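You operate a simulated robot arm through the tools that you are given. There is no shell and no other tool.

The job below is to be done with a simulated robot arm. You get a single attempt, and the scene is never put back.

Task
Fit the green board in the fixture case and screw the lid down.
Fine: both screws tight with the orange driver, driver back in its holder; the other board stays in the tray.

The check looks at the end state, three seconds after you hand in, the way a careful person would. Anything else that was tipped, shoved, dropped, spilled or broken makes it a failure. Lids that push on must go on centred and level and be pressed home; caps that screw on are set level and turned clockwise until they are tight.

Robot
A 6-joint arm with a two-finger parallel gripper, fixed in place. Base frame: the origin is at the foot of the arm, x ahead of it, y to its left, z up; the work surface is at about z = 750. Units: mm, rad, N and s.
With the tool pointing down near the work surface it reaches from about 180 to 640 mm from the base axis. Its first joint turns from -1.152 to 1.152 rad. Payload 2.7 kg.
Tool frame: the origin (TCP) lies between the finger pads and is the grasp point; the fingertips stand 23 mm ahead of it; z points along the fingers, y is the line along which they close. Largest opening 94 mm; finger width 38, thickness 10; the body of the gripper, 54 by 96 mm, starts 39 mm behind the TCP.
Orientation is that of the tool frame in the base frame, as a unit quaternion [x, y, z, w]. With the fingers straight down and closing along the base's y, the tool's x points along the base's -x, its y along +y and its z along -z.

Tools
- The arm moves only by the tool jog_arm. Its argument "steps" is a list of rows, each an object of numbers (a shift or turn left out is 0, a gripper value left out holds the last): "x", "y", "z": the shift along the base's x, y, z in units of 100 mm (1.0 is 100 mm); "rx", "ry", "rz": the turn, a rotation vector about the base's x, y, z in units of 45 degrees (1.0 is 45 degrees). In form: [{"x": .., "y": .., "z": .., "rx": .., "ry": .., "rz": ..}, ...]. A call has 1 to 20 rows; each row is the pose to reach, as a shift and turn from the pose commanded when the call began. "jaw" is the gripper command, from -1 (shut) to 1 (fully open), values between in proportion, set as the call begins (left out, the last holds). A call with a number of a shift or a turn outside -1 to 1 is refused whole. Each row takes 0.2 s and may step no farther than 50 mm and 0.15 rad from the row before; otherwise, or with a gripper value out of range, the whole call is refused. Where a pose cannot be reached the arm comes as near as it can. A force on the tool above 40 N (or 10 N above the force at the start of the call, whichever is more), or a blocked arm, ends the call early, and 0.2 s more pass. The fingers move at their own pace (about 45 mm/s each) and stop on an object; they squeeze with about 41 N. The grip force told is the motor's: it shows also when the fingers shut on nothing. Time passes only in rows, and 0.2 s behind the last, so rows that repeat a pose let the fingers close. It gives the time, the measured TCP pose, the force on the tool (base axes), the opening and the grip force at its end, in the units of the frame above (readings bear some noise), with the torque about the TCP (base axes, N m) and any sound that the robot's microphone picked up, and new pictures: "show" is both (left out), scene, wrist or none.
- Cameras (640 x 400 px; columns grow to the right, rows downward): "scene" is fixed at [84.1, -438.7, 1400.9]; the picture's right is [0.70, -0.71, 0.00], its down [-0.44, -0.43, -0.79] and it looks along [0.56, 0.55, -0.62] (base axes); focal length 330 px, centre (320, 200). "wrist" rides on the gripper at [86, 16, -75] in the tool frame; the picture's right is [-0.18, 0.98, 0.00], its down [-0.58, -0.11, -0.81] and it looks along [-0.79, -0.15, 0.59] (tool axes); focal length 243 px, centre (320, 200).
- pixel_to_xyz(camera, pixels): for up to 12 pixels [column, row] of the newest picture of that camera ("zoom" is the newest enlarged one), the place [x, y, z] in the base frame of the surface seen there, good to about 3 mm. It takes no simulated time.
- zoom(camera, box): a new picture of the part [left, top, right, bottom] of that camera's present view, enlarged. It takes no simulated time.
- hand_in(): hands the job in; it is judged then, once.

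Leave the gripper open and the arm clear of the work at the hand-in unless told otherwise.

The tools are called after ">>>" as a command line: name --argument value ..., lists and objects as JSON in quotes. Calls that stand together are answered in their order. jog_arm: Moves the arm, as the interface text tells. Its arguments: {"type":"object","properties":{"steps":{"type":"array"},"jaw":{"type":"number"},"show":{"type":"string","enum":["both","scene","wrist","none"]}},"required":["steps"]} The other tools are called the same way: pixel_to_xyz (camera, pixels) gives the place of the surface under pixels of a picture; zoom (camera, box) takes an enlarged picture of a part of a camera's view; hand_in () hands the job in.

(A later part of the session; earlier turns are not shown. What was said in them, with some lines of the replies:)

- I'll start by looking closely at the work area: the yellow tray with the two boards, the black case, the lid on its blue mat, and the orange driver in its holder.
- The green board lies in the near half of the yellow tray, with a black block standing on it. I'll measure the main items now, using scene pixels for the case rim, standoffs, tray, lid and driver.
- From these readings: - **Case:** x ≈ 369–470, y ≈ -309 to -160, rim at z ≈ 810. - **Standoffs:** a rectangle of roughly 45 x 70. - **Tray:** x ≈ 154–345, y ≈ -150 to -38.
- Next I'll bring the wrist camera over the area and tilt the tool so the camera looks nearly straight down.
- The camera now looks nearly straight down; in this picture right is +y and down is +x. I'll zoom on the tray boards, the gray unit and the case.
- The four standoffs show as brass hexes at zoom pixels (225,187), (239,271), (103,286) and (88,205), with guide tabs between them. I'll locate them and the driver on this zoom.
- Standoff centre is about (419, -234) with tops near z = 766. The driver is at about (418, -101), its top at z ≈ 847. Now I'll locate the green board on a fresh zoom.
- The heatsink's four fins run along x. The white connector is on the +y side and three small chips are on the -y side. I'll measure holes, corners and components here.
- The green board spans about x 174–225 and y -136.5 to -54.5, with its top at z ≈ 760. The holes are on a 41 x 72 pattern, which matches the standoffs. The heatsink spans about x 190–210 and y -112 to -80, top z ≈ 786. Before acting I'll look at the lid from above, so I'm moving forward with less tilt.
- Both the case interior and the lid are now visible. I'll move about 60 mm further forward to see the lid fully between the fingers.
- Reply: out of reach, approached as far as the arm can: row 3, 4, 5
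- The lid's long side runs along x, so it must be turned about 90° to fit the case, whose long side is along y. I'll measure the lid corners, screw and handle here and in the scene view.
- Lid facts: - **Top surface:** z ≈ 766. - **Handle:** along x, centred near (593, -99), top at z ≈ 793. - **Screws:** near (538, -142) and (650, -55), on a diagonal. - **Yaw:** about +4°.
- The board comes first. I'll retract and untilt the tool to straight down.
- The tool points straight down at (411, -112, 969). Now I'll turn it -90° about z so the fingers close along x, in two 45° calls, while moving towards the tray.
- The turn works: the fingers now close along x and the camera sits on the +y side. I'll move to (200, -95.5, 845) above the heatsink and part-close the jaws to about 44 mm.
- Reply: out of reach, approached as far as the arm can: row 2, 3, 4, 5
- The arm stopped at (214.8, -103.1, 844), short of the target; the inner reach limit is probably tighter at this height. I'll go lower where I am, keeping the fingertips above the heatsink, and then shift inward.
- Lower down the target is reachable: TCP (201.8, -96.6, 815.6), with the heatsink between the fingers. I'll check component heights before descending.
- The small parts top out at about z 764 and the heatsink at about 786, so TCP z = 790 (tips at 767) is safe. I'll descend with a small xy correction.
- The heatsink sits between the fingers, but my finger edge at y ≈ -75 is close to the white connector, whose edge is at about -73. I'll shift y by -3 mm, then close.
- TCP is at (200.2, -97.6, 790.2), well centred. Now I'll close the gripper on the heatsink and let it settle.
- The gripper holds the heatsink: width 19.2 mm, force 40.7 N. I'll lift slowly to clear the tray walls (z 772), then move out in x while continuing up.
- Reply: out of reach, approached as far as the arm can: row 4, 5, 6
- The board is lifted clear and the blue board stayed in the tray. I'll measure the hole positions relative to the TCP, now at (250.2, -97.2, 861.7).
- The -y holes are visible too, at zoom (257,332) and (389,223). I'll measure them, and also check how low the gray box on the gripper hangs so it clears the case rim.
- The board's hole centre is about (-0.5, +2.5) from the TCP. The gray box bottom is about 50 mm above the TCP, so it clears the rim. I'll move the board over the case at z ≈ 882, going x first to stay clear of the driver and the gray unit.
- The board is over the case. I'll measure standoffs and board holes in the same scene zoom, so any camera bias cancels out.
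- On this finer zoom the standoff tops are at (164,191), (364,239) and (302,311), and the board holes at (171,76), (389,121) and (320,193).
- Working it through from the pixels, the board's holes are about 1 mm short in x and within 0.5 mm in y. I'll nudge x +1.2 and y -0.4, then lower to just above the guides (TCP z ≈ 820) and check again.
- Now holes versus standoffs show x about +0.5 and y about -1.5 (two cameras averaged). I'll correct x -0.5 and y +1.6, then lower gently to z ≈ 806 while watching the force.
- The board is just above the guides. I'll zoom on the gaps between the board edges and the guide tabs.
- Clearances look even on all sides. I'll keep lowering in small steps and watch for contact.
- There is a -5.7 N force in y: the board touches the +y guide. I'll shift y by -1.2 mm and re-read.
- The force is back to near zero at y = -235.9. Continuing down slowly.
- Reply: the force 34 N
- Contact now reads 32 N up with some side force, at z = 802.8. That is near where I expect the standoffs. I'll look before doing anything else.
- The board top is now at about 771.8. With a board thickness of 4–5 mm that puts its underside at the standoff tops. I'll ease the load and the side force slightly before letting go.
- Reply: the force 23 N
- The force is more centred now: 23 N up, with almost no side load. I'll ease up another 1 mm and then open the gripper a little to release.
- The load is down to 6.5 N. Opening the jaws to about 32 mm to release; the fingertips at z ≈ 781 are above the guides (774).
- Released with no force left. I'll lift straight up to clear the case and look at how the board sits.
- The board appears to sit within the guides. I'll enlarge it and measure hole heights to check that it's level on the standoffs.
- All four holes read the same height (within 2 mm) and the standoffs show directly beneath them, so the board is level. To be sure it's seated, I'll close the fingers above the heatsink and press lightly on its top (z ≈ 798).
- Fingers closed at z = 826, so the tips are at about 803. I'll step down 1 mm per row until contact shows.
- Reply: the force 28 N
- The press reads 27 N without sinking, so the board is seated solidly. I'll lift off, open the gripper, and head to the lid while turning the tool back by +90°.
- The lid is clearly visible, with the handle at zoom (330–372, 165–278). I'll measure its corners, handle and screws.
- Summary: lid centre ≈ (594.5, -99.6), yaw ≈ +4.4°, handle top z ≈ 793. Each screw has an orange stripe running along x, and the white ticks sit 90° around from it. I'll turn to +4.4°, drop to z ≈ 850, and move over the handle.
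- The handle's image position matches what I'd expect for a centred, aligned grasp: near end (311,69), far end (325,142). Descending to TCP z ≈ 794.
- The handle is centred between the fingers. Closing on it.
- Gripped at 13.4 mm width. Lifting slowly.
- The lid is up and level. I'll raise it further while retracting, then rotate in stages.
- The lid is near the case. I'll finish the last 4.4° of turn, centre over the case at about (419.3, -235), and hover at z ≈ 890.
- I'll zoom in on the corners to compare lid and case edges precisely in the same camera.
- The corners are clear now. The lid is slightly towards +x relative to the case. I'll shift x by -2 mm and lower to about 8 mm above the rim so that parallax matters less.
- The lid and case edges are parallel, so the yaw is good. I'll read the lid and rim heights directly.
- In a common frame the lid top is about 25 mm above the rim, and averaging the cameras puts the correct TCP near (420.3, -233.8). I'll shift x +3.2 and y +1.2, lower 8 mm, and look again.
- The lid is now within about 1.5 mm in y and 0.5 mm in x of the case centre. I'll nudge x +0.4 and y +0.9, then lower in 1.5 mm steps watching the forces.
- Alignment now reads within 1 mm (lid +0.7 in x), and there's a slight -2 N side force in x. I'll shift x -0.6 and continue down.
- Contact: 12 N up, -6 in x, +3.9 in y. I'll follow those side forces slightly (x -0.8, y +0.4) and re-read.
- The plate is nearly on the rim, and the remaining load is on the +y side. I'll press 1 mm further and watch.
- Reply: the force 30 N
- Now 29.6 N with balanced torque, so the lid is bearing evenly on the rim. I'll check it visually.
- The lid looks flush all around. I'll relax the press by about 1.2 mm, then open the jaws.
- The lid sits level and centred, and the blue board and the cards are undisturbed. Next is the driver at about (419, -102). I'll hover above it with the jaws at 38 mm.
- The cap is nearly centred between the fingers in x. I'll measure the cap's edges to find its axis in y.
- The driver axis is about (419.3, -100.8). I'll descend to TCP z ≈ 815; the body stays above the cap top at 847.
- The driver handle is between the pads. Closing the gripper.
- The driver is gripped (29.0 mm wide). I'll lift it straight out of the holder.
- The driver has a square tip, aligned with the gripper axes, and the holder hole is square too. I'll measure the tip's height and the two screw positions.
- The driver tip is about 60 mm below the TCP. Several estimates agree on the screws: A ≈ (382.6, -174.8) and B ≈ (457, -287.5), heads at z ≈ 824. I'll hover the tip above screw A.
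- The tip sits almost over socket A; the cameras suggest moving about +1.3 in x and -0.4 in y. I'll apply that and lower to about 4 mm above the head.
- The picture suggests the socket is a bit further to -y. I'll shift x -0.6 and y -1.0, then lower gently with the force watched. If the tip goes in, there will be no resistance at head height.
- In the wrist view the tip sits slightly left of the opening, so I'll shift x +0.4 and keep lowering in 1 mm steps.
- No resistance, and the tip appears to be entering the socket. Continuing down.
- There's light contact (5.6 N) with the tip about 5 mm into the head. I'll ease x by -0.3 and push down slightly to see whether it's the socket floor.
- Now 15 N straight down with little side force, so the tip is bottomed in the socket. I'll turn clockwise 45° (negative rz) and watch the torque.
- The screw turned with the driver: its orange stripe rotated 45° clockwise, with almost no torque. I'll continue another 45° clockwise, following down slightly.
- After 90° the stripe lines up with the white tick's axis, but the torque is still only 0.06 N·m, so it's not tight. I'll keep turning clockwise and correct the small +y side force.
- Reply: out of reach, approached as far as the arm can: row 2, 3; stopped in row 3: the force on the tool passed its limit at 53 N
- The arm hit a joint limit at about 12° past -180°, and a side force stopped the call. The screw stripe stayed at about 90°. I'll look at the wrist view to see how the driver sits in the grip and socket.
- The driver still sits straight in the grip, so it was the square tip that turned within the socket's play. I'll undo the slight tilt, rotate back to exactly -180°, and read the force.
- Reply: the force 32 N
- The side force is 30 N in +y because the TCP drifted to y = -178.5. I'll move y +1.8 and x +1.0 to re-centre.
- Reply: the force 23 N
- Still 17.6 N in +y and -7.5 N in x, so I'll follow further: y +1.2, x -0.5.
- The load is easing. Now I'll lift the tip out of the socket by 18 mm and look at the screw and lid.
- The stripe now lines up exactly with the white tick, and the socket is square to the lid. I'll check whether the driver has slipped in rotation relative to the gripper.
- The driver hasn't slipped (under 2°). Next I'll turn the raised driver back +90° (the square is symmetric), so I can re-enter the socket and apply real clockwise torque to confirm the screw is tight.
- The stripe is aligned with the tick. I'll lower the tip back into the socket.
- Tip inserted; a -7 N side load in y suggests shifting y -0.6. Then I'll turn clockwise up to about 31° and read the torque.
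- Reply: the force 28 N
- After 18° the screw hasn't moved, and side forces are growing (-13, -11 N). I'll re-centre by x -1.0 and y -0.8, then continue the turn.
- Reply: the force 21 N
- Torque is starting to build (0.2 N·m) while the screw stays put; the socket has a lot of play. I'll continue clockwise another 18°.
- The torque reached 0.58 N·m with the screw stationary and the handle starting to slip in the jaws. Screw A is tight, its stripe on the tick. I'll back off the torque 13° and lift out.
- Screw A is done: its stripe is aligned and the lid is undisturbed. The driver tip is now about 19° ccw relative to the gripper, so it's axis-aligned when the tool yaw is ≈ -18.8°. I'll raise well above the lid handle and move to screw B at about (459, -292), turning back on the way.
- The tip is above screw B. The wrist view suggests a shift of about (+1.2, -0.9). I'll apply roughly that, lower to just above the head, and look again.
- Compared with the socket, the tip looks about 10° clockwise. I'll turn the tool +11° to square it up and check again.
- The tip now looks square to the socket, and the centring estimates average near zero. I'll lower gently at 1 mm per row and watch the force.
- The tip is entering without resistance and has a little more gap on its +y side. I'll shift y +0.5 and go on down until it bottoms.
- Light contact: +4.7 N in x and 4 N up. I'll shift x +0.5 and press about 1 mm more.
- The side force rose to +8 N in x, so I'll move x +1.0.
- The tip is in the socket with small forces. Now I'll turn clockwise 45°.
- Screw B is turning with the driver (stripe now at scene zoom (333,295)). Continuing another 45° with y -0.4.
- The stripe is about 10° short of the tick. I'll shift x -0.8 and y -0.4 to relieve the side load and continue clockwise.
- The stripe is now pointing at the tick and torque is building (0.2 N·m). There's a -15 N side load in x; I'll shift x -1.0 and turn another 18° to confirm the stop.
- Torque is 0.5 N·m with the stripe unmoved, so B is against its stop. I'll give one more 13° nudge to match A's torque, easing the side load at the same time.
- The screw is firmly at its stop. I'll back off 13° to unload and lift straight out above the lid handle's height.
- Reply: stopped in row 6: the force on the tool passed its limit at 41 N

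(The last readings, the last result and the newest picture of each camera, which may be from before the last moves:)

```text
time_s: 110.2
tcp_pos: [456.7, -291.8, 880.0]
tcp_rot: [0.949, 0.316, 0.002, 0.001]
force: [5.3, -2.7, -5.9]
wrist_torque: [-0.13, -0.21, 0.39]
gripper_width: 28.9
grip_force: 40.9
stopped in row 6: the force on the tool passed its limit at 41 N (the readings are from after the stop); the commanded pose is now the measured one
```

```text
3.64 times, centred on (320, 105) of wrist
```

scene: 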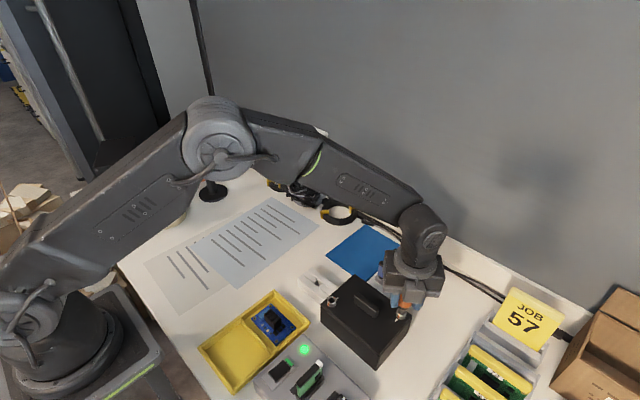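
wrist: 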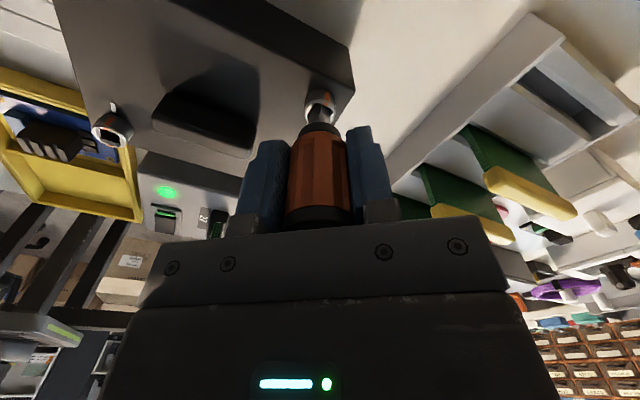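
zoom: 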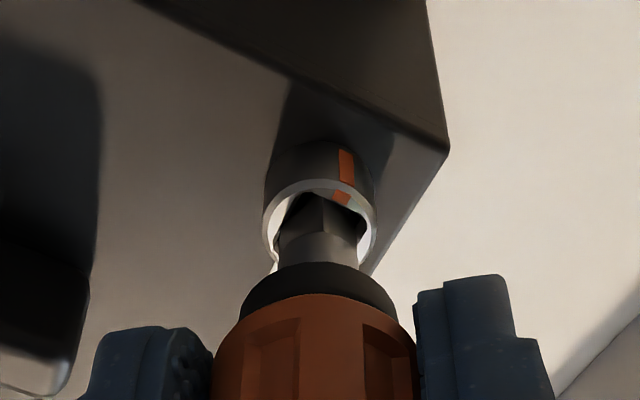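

The tip caught in the socket: the upward force hit 41 N and 0.39 N·m of torque is still stored. I'll rotate back ccw in small steps and watch the torque before lifting again.

>>> jog_arm --steps '[{"rz": 0.08, "z": -0.005}, {"rz": 0.16, "z": -0.01}, {"rz": 0.16, "z": -0.01}]' --show "none"

>>> zoom --camera "wrist" --box '[275, 65, 365, 145]'

>>> zoom --camera "scene" --box '[387, 295, 417, 325]'

```text
time_s: 111.0
tcp_pos: [457.6, -293.6, 881.0]
tcp_rot: [0.927, 0.376, 0.003, 0.002]
force: [2.8, -4.3, 0.3]
wrist_torque: [-0.24, -0.21, 0.14]
gripper_width: 28.6
grip_force: 41.1
```

```text
5.00 times, centred on (320, 105) of wrist
```

zoom: 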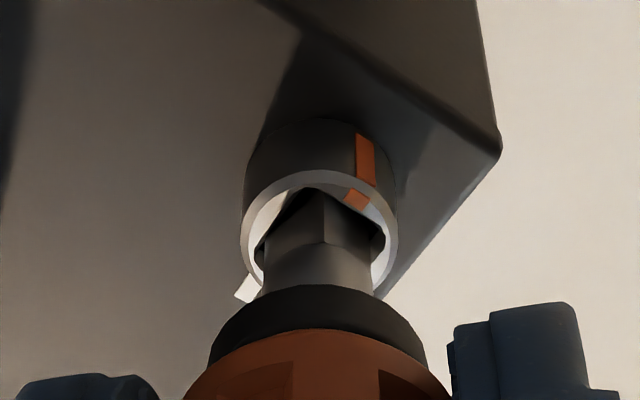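

```text
13.33 times, centred on (402, 310) of scene
```

zoom: 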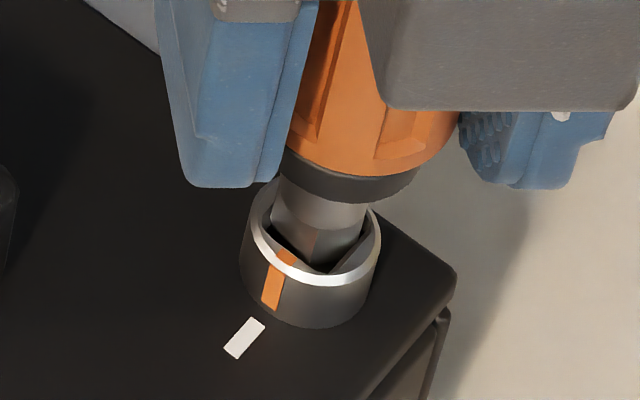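

Torque is down to 0.14 N·m and the screw is unmoved. I'll rotate back another 9°.

>>> jog_arm --steps '[{"rz": 0.1, "y": -0.003, "x": 0.002}, {"rz": 0.2, "y": -0.003, "x": 0.002}, {"rz": 0.2, "y": -0.003, "x": 0.002}]' --show "none"

>>> zoom --camera "scene" --box '[387, 295, 417, 325]'

```text
time_s: 111.8
tcp_pos: [458.2, -293.0, 879.6]
tcp_rot: [0.895, 0.446, 0.003, 0.002]
force: [3.3, -3.1, 0.4]
wrist_torque: [-0.19, -0.27, 0.01]
gripper_width: 28.7
grip_force: 40.9
```

```text
13.33 times, centred on (402, 310) of scene
```

zoom: 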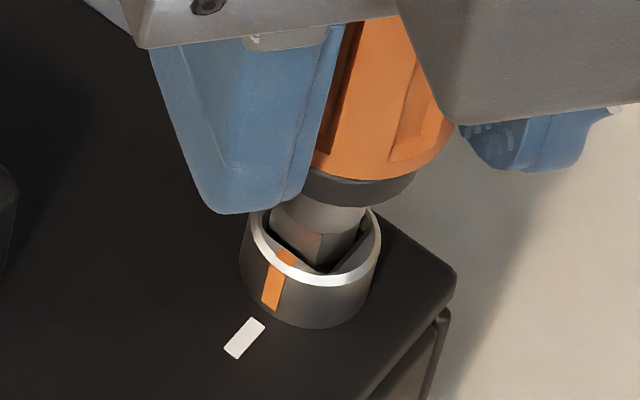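

The torque is zero. Lifting gently now.

>>> jog_arm --steps '[{"z": 0.02}, {"z": 0.05}, {"z": 0.1}, {"z": 0.15}, {"z": 0.25}, {"z": 0.4}, {"z": 0.5}]'

>>> zoom --camera "scene" --box '[300, 260, 430, 380]'

>>> zoom --camera "wrist" --box '[250, 50, 390, 160]'

```text
time_s: 113.4
tcp_pos: [457.4, -292.0, 928.9]
tcp_rot: [0.895, 0.446, 0.002, 0.001]
force: [-0.3, 0.2, -0.6]
wrist_torque: [-0.02, 0.0, 0.0]
gripper_width: 29.0
grip_force: 41.1
```

scene: 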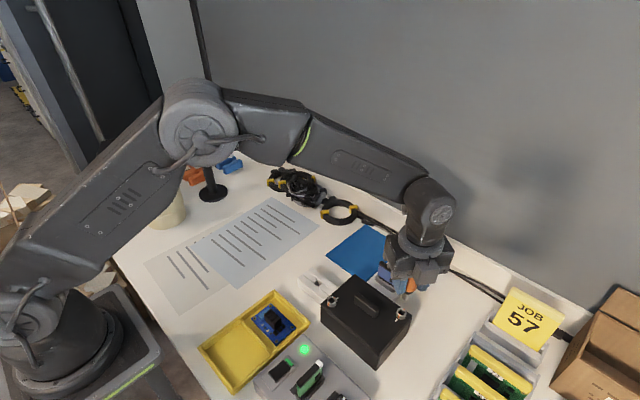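
wrist: 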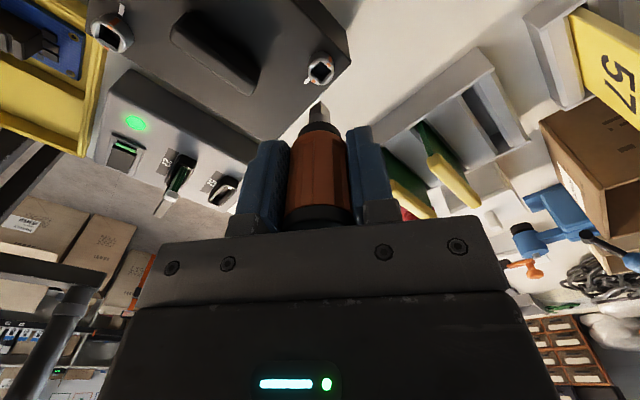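

```text
3.33 times, centred on (365, 320) of scene
```

zoom: 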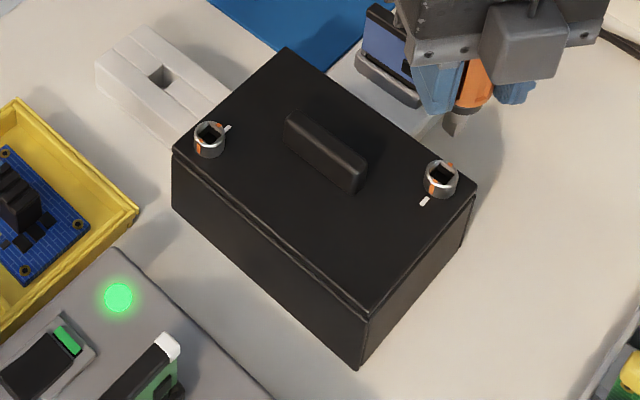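

```text
3.64 times, centred on (320, 105) of wrist
```

zoom: 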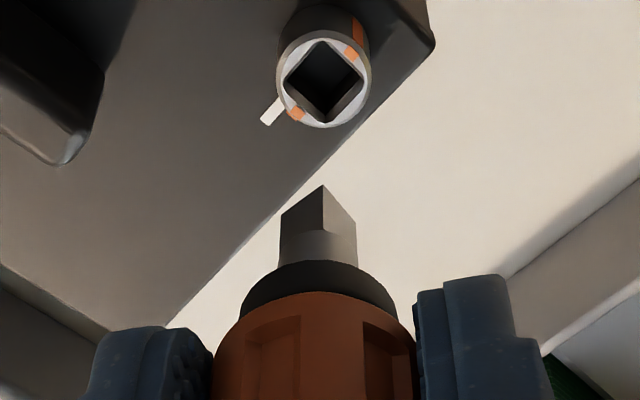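

Both screws now show their stripes on the ticks, and the lid is still flush. The tip is rotated about 29° ccw in the grip, so a tool yaw of about -119° squares it with the holder hole. I'll measure the holder hole now that it's visible.

>>> zoom --camera "scene" --box '[295, 260, 345, 310]'

```text
8.00 times, centred on (320, 285) of scene
```

zoom: 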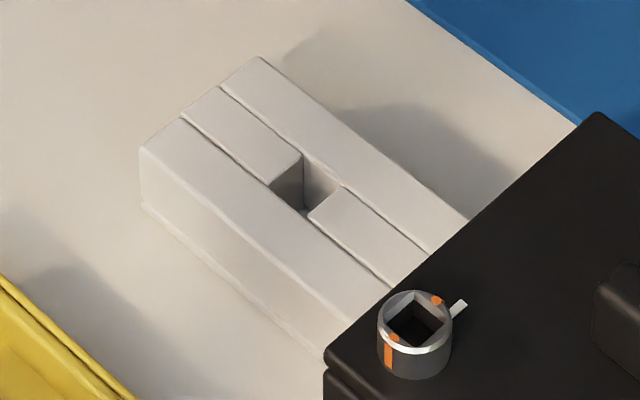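

The hole is about 13.5 x 15.7 mm against a tip of about 9 mm, so there's clearance. I'll carry the driver at z ≈ 929 over to the holder at (419.1, -100.8), turning +8° on the way.

>>> jog_arm --steps '[{"x": -0.04, "y": 0.2, "rz": 0.09}, {"x": -0.08, "y": 0.4, "rz": 0.178}, {"x": -0.12, "y": 0.6, "rz": 0.178}, {"x": -0.16, "y": 0.8, "rz": 0.178}, {"x": -0.2, "y": 1.0, "rz": 0.178}]' --show "none"

>>> jog_arm --steps '[{"x": -0.04, "y": 0.2}, {"x": -0.08, "y": 0.4}, {"x": -0.12, "y": 0.6}, {"x": -0.16, "y": 0.8}, {"x": -0.185, "y": 0.915}, {"x": -0.185, "y": 0.915}]'

>>> zoom --camera "scene" --box '[290, 230, 350, 290]'

>>> zoom --camera "wrist" --box '[250, 20, 390, 160]'

```text
time_s: 114.6
tcp_pos: [438.7, -192.7, 929.0]
tcp_rot: [0.862, 0.507, 0.002, 0.001]
force: [-0.2, -0.6, -0.5]
wrist_torque: [-0.01, -0.01, -0.04]
gripper_width: 28.8
grip_force: 41.4
```

```text
time_s: 116.0
tcp_pos: [419.5, -101.7, 929.2]
tcp_rot: [0.862, 0.508, 0.001, 0.0]
force: [0.2, 0.3, -1.2]
wrist_torque: [0.01, 0.01, -0.02]
gripper_width: 28.9
grip_force: 41.1
```

scene: 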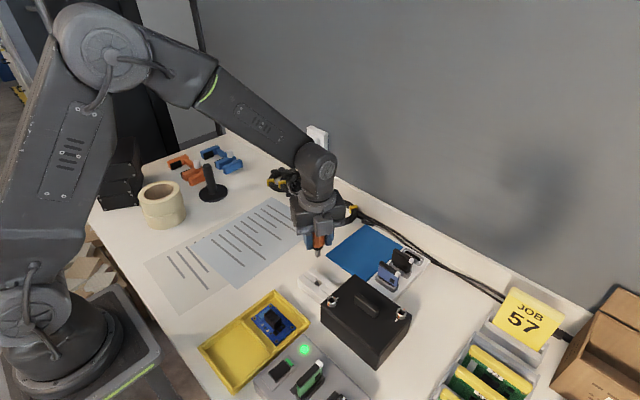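
wrist: 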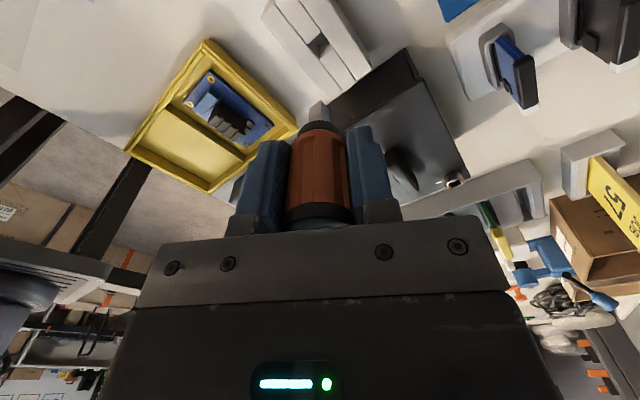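

```text
6.67 times, centred on (320, 260) of scene
```

zoom: 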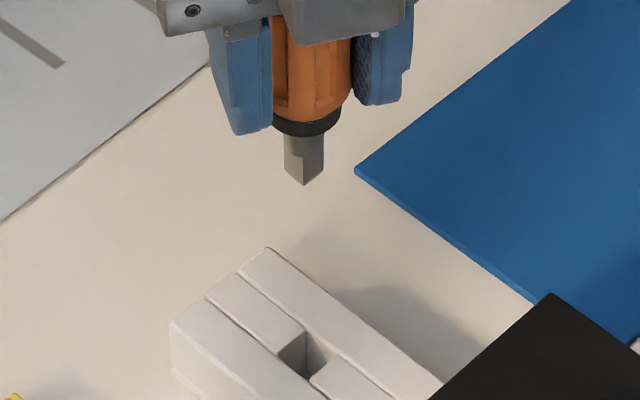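

```text
2.86 times, centred on (320, 90) of wrist
```

zoom: 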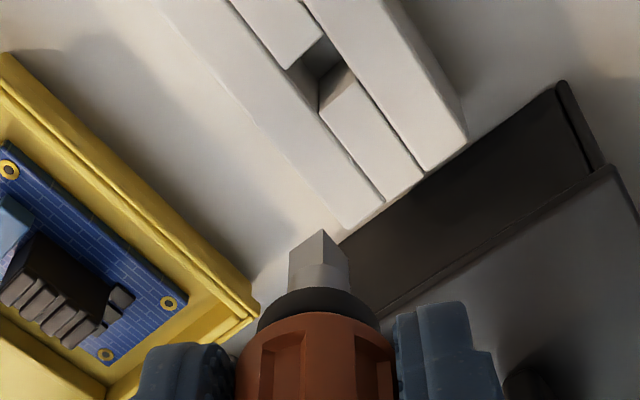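

The tip is now square to the holder in the scene view. I'll descend to about 12 mm above the holder top and check alignment.

>>> jog_arm --steps '[{"z": -0.15}, {"z": -0.3}, {"z": -0.45}, {"z": -0.6}, {"z": -0.72}, {"z": -0.78}, {"z": -0.78}]' --show "none"

>>> zoom --camera "scene" --box '[300, 260, 340, 300]'

>>> zoom --camera "wrist" --box '[260, 50, 380, 160]'

```text
time_s: 117.6
tcp_pos: [420.1, -101.3, 851.6]
tcp_rot: [0.862, 0.508, 0.002, 0.0]
force: [-0.2, -0.6, 0.3]
wrist_torque: [0.01, 0.0, 0.01]
gripper_width: 29.0
grip_force: 40.4
```

```text
10.00 times, centred on (320, 280) of scene
```

zoom: 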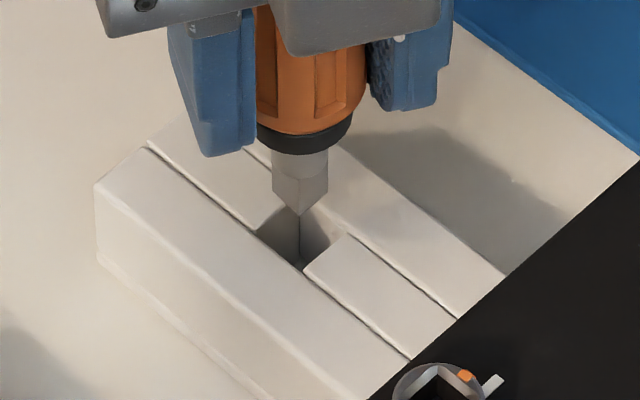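

```text
3.64 times, centred on (320, 105) of wrist
```

zoom: 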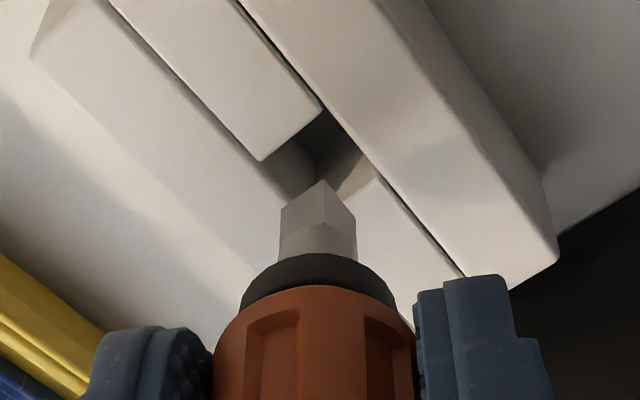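

The tip is over the hole within about a millimetre. I'll shift slightly (x -0.4, y +0.5) to match the original pick pose and lower gently into the holder.

>>> jog_arm --steps '[{"x": -0.004, "y": 0.005, "z": -0.04}, {"x": -0.004, "y": 0.005, "z": -0.08}, {"x": -0.004, "y": 0.005, "z": -0.12}, {"x": -0.004, "y": 0.005, "z": -0.16}, {"x": -0.004, "y": 0.005, "z": -0.2}]' --show "none"

>>> zoom --camera "scene" --box '[300, 260, 340, 300]'

>>> zoom --camera "wrist" --box '[260, 50, 380, 160]'

```text
time_s: 118.8
tcp_pos: [419.1, -101.0, 831.7]
tcp_rot: [0.862, 0.507, 0.002, 0.0]
force: [1.2, -0.1, -1.1]
wrist_torque: [0.02, 0.03, 0.02]
gripper_width: 28.8
grip_force: 40.9
```

```text
10.00 times, centred on (320, 280) of scene
```

zoom: 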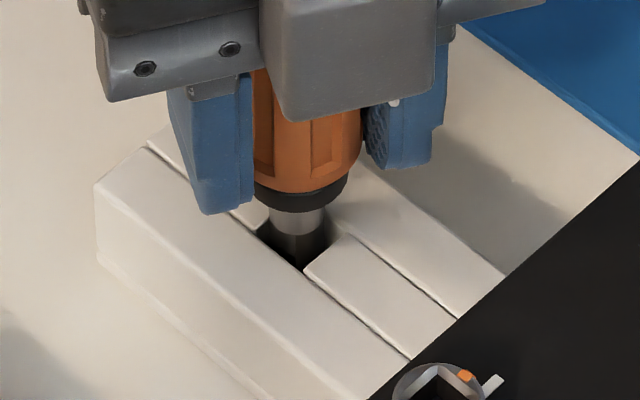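

```text
3.64 times, centred on (320, 105) of wrist
```

zoom: 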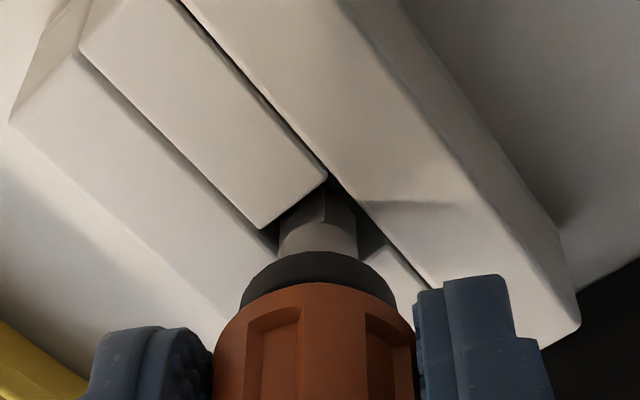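

The tip is in the hole with no contact force. Continuing down towards the original seat height (TCP ≈ 815).

>>> jog_arm --steps '[{"z": -0.03}, {"z": -0.06}, {"z": -0.09}, {"z": -0.12}, {"z": -0.14}]' --show "none"

```text
time_s: 120.0
tcp_pos: [418.5, -100.2, 817.7]
tcp_rot: [0.862, 0.508, 0.003, 0.001]
force: [-1.0, -3.4, 3.0]
wrist_torque: [-0.2, 0.05, -0.03]
gripper_width: 28.8
grip_force: 41.0
```

>>> jog_arm --steps '[{"y": -0.004, "z": -0.005}, {"y": -0.004, "z": -0.01}, {"y": -0.004, "z": -0.015}, {"y": -0.004, "z": -0.02}]' --show "none"

>>> zoom --camera "scene" --box '[300, 260, 340, 300]'

>>> zoom --camera "wrist" --box '[240, 60, 400, 220]'

```text
time_s: 121.2
tcp_pos: [420.1, -101.5, 817.1]
tcp_rot: [0.862, 0.507, 0.003, 0.002]
force: [-0.9, 0.6, 5.4]
wrist_torque: [0.12, 0.13, 0.0]
gripper_width: 28.9
grip_force: 41.0
stopped in row 4: the force on the tool passed its limit at 41 N (the readings are from after the stop); the commanded pose is now the measured one
```

```text
10.00 times, centred on (320, 280) of scene
```

zoom: 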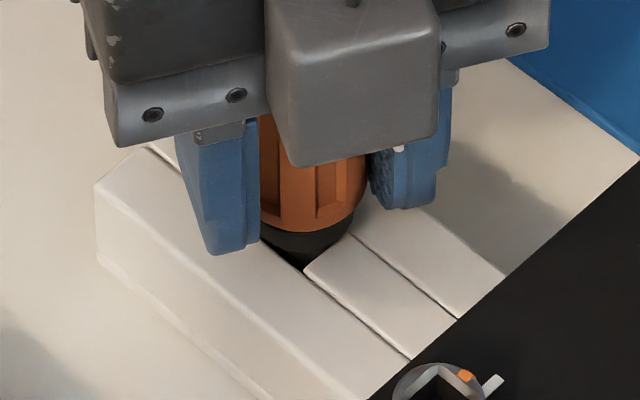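

```text
2.50 times, centred on (320, 140) of wrist
```

zoom: 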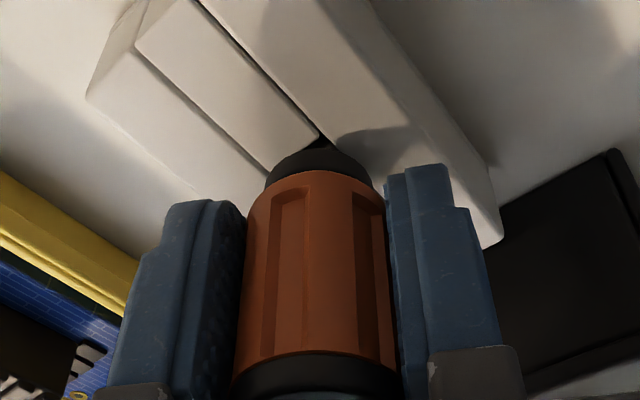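

The driver has bottomed in the holder: solid contact at TCP z ≈ 817, collar on the holder like before. I'll open the gripper to release it.

>>> jog_arm --steps '[{}, {}, {}, {}]' --jaw -0.05 --show "none"

>>> zoom --camera "scene" --box '[290, 240, 350, 300]'

>>> zoom --camera "wrist" --box '[220, 60, 420, 230]'

```text
time_s: 122.2
tcp_pos: [420.8, -101.6, 816.5]
tcp_rot: [0.862, 0.508, 0.002, 0.0]
force: [0.3, 0.9, -0.8]
wrist_torque: [0.0, 0.0, 0.02]
gripper_width: 44.8
grip_force: 0.1
```

```text
6.67 times, centred on (320, 270) of scene
```

zoom: 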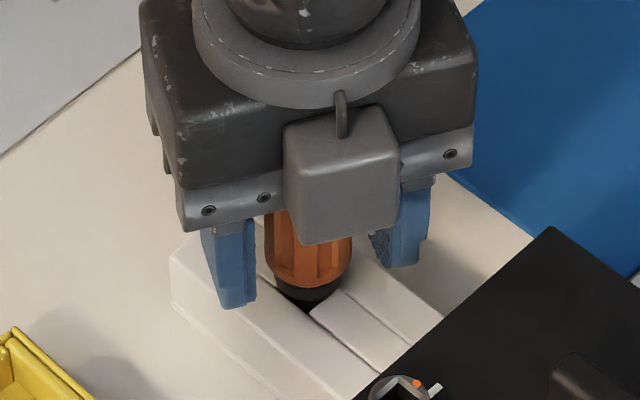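

```text
2.35 times, centred on (320, 145) of wrist
```

zoom: 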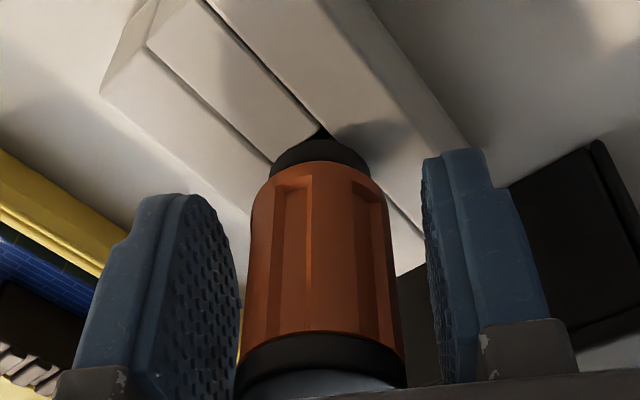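

The driver stands upright in its holder. I'll open a bit wider and rise straight up.

>>> jog_arm --steps '[{}, {}, {"z": 0.1}, {"z": 0.2}, {"z": 0.35}, {"z": 0.5}, {"z": 0.7}, {"z": 0.9}, {"z": 1.0}]' --jaw 0.15

>>> zoom --camera "scene" --box '[280, 230, 430, 380]'

>>> zoom --camera "wrist" --box '[160, 0, 480, 220]'

```text
time_s: 124.2
tcp_pos: [420.0, -100.5, 918.9]
tcp_rot: [0.862, 0.507, 0.002, 0.001]
force: [0.0, -0.6, 0.0]
wrist_torque: [-0.01, 0.03, -0.01]
gripper_width: 54.0
grip_force: 0.0
```

scene: 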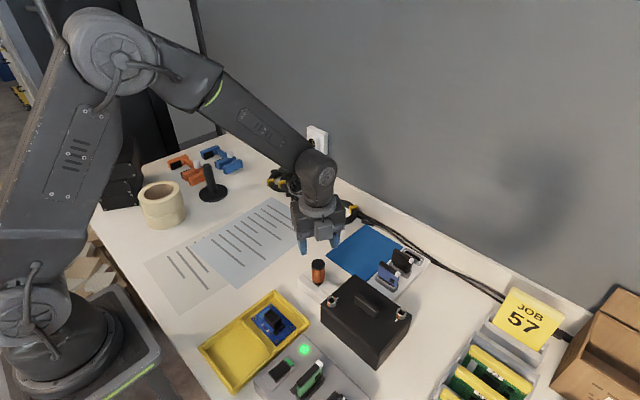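
wrist: 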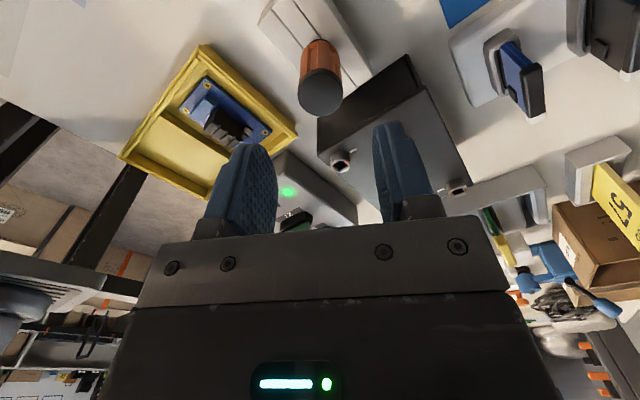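

```text
2.67 times, centred on (355, 305) of scene
```

zoom: 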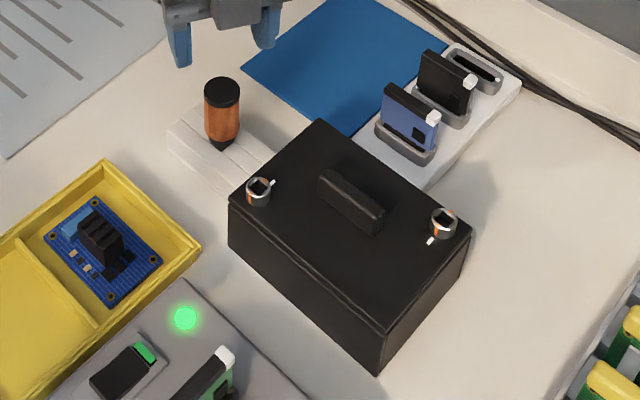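

```text
1.82 times, centred on (320, 110) of wrist
```

zoom: 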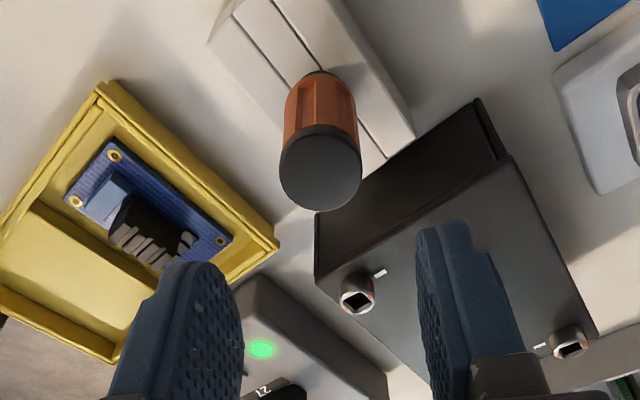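

The driver is back upright and everything else looks undisturbed. I'll move the arm clear and take close looks at both screws, the lid edges and the driver.

>>> jog_arm --steps '[{"x": -0.1, "y": 0.2, "z": 0.2}, {"x": -0.2, "y": 0.4, "z": 0.4}, {"x": -0.3, "y": 0.6, "z": 0.5}, {"x": -0.4, "y": 0.8, "z": 0.6}, {"x": -0.5, "y": 1.0, "z": 0.6}, {"x": -0.5, "y": 1.0, "z": 0.6}]' --jaw 1

>>> zoom --camera "scene" --box '[300, 250, 350, 310]'

>>> zoom --camera "scene" --box '[380, 295, 420, 330]'

>>> zoom --camera "scene" --box '[310, 265, 425, 375]'

```text
time_s: 125.6
tcp_pos: [369.9, 0.1, 978.4]
tcp_rot: [0.862, 0.507, 0.002, 0.001]
force: [-0.8, -0.3, -0.3]
wrist_torque: [0.01, 0.01, 0.02]
gripper_width: 94.1
grip_force: 0.0
```

scene: 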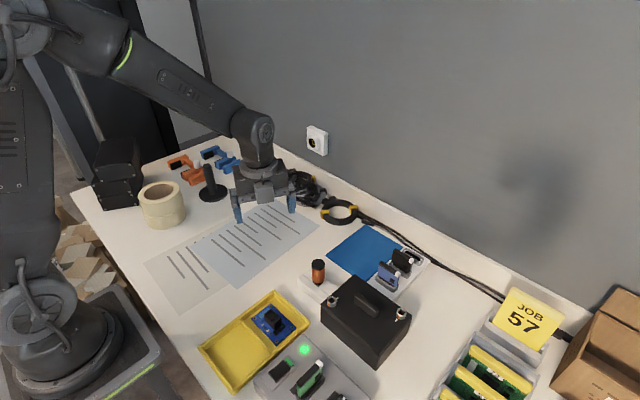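
wrist: 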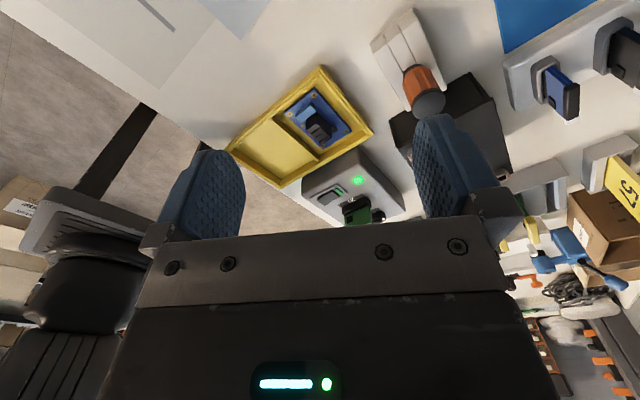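

```text
6.67 times, centred on (325, 280) of scene
```

zoom: 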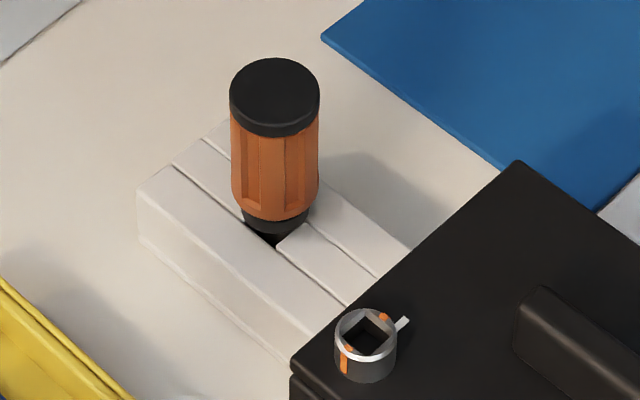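

```text
11.43 times, centred on (400, 312) of scene
```

zoom: 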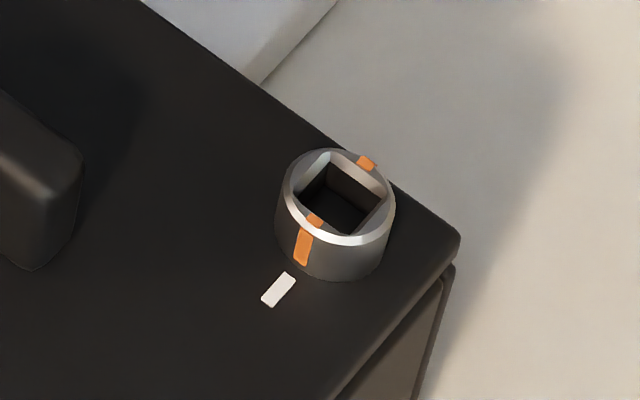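

```text
3.64 times, centred on (368, 320) of scene
```

zoom: 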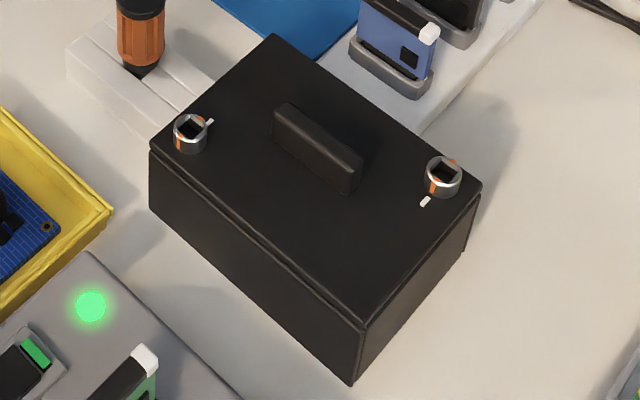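

Both screw stripes run parallel to and point at their ticks, the lid is flush, and the driver is upright. As a last check I'll read the driver top height (originally about 847) and the lid corner heights.

>>> pixel_to_xyz --camera "scene" --pixels '[[318, 264], [318, 270], [330, 309], [366, 278], [405, 318], [371, 350], [350, 325], [385, 300], [331, 299], [402, 313], [275, 318], [310, 362]]'

>>> zoom --camera "scene" --box '[190, 280, 350, 400]'

>>> zoom --camera "scene" --box '[350, 325, 410, 365]'

```text
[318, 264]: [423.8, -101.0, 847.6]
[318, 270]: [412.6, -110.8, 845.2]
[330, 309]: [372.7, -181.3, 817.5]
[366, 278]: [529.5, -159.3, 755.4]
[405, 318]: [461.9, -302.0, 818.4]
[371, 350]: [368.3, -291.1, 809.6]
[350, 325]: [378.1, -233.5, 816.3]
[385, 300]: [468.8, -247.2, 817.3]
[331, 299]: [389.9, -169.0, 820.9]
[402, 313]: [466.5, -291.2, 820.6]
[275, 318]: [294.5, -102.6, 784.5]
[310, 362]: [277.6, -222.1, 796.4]
```

```text
3.33 times, centred on (270, 340) of scene
```

zoom: 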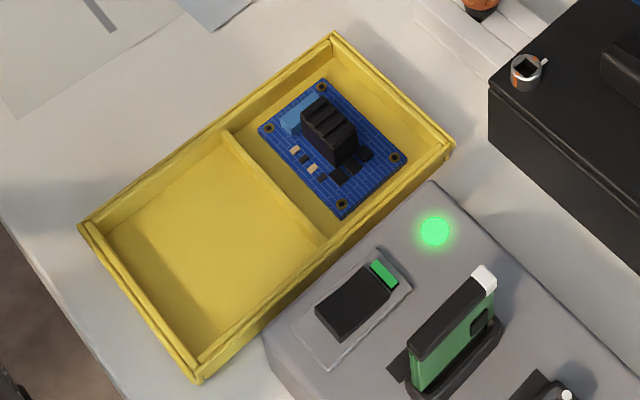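

```text
10.00 times, centred on (380, 345) of scene
```

zoom: 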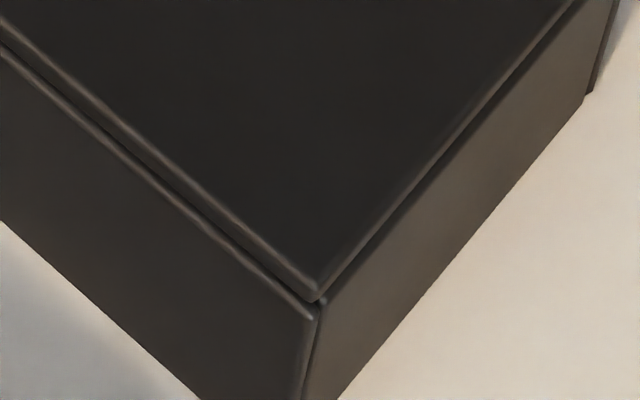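

Final state:
- **Lid:** level, reading z 816–818 at every point.
- **Screws:** both at their stops, with stripes on the ticks.
- **Driver:** back at its original height (847.6) and upright in its holder.
- **Other board:** the blue board is still in the tray.
- **Arm:** clear of the work, gripper open.

Handing in.

>>> hand_in

```text
The job is handed in.
```

The green board is in the fixture case with the lid screwed down, and I've handed the job in. I haven't seen the result of the check.

- **Board:** it sits level on the four standoffs. I pressed on it with about 27 N and it didn't sink any further.
- **Lid:** it is centred on the case and level, with the top reading z 816–818 mm everywhere I measured. I pressed it down with about 30 N, evenly spread, before driving the screws.
- **Screws:** both were turned clockwise with the orange driver until they stopped, and each orange stripe now lines up with its white tick. Each held at 0.5–0.6 N·m without moving, at which point the driver began to slip in the gripper.
- **Driver:** it is back upright in its holder at its original height. It jammed briefly in the second screw as I lifted it out, and backing off the turn freed it without moving the screw.
- **Everything else:** the blue board is still in the tray, and I saw nothing else tipped, shoved or dropped. The gripper is open and the arm is clear of the work.

I read "tight" from the stop and the tick alignment, since the task gave no target torque. I kept the board the way round it lay in the tray, because nothing on the case showed a required direction.
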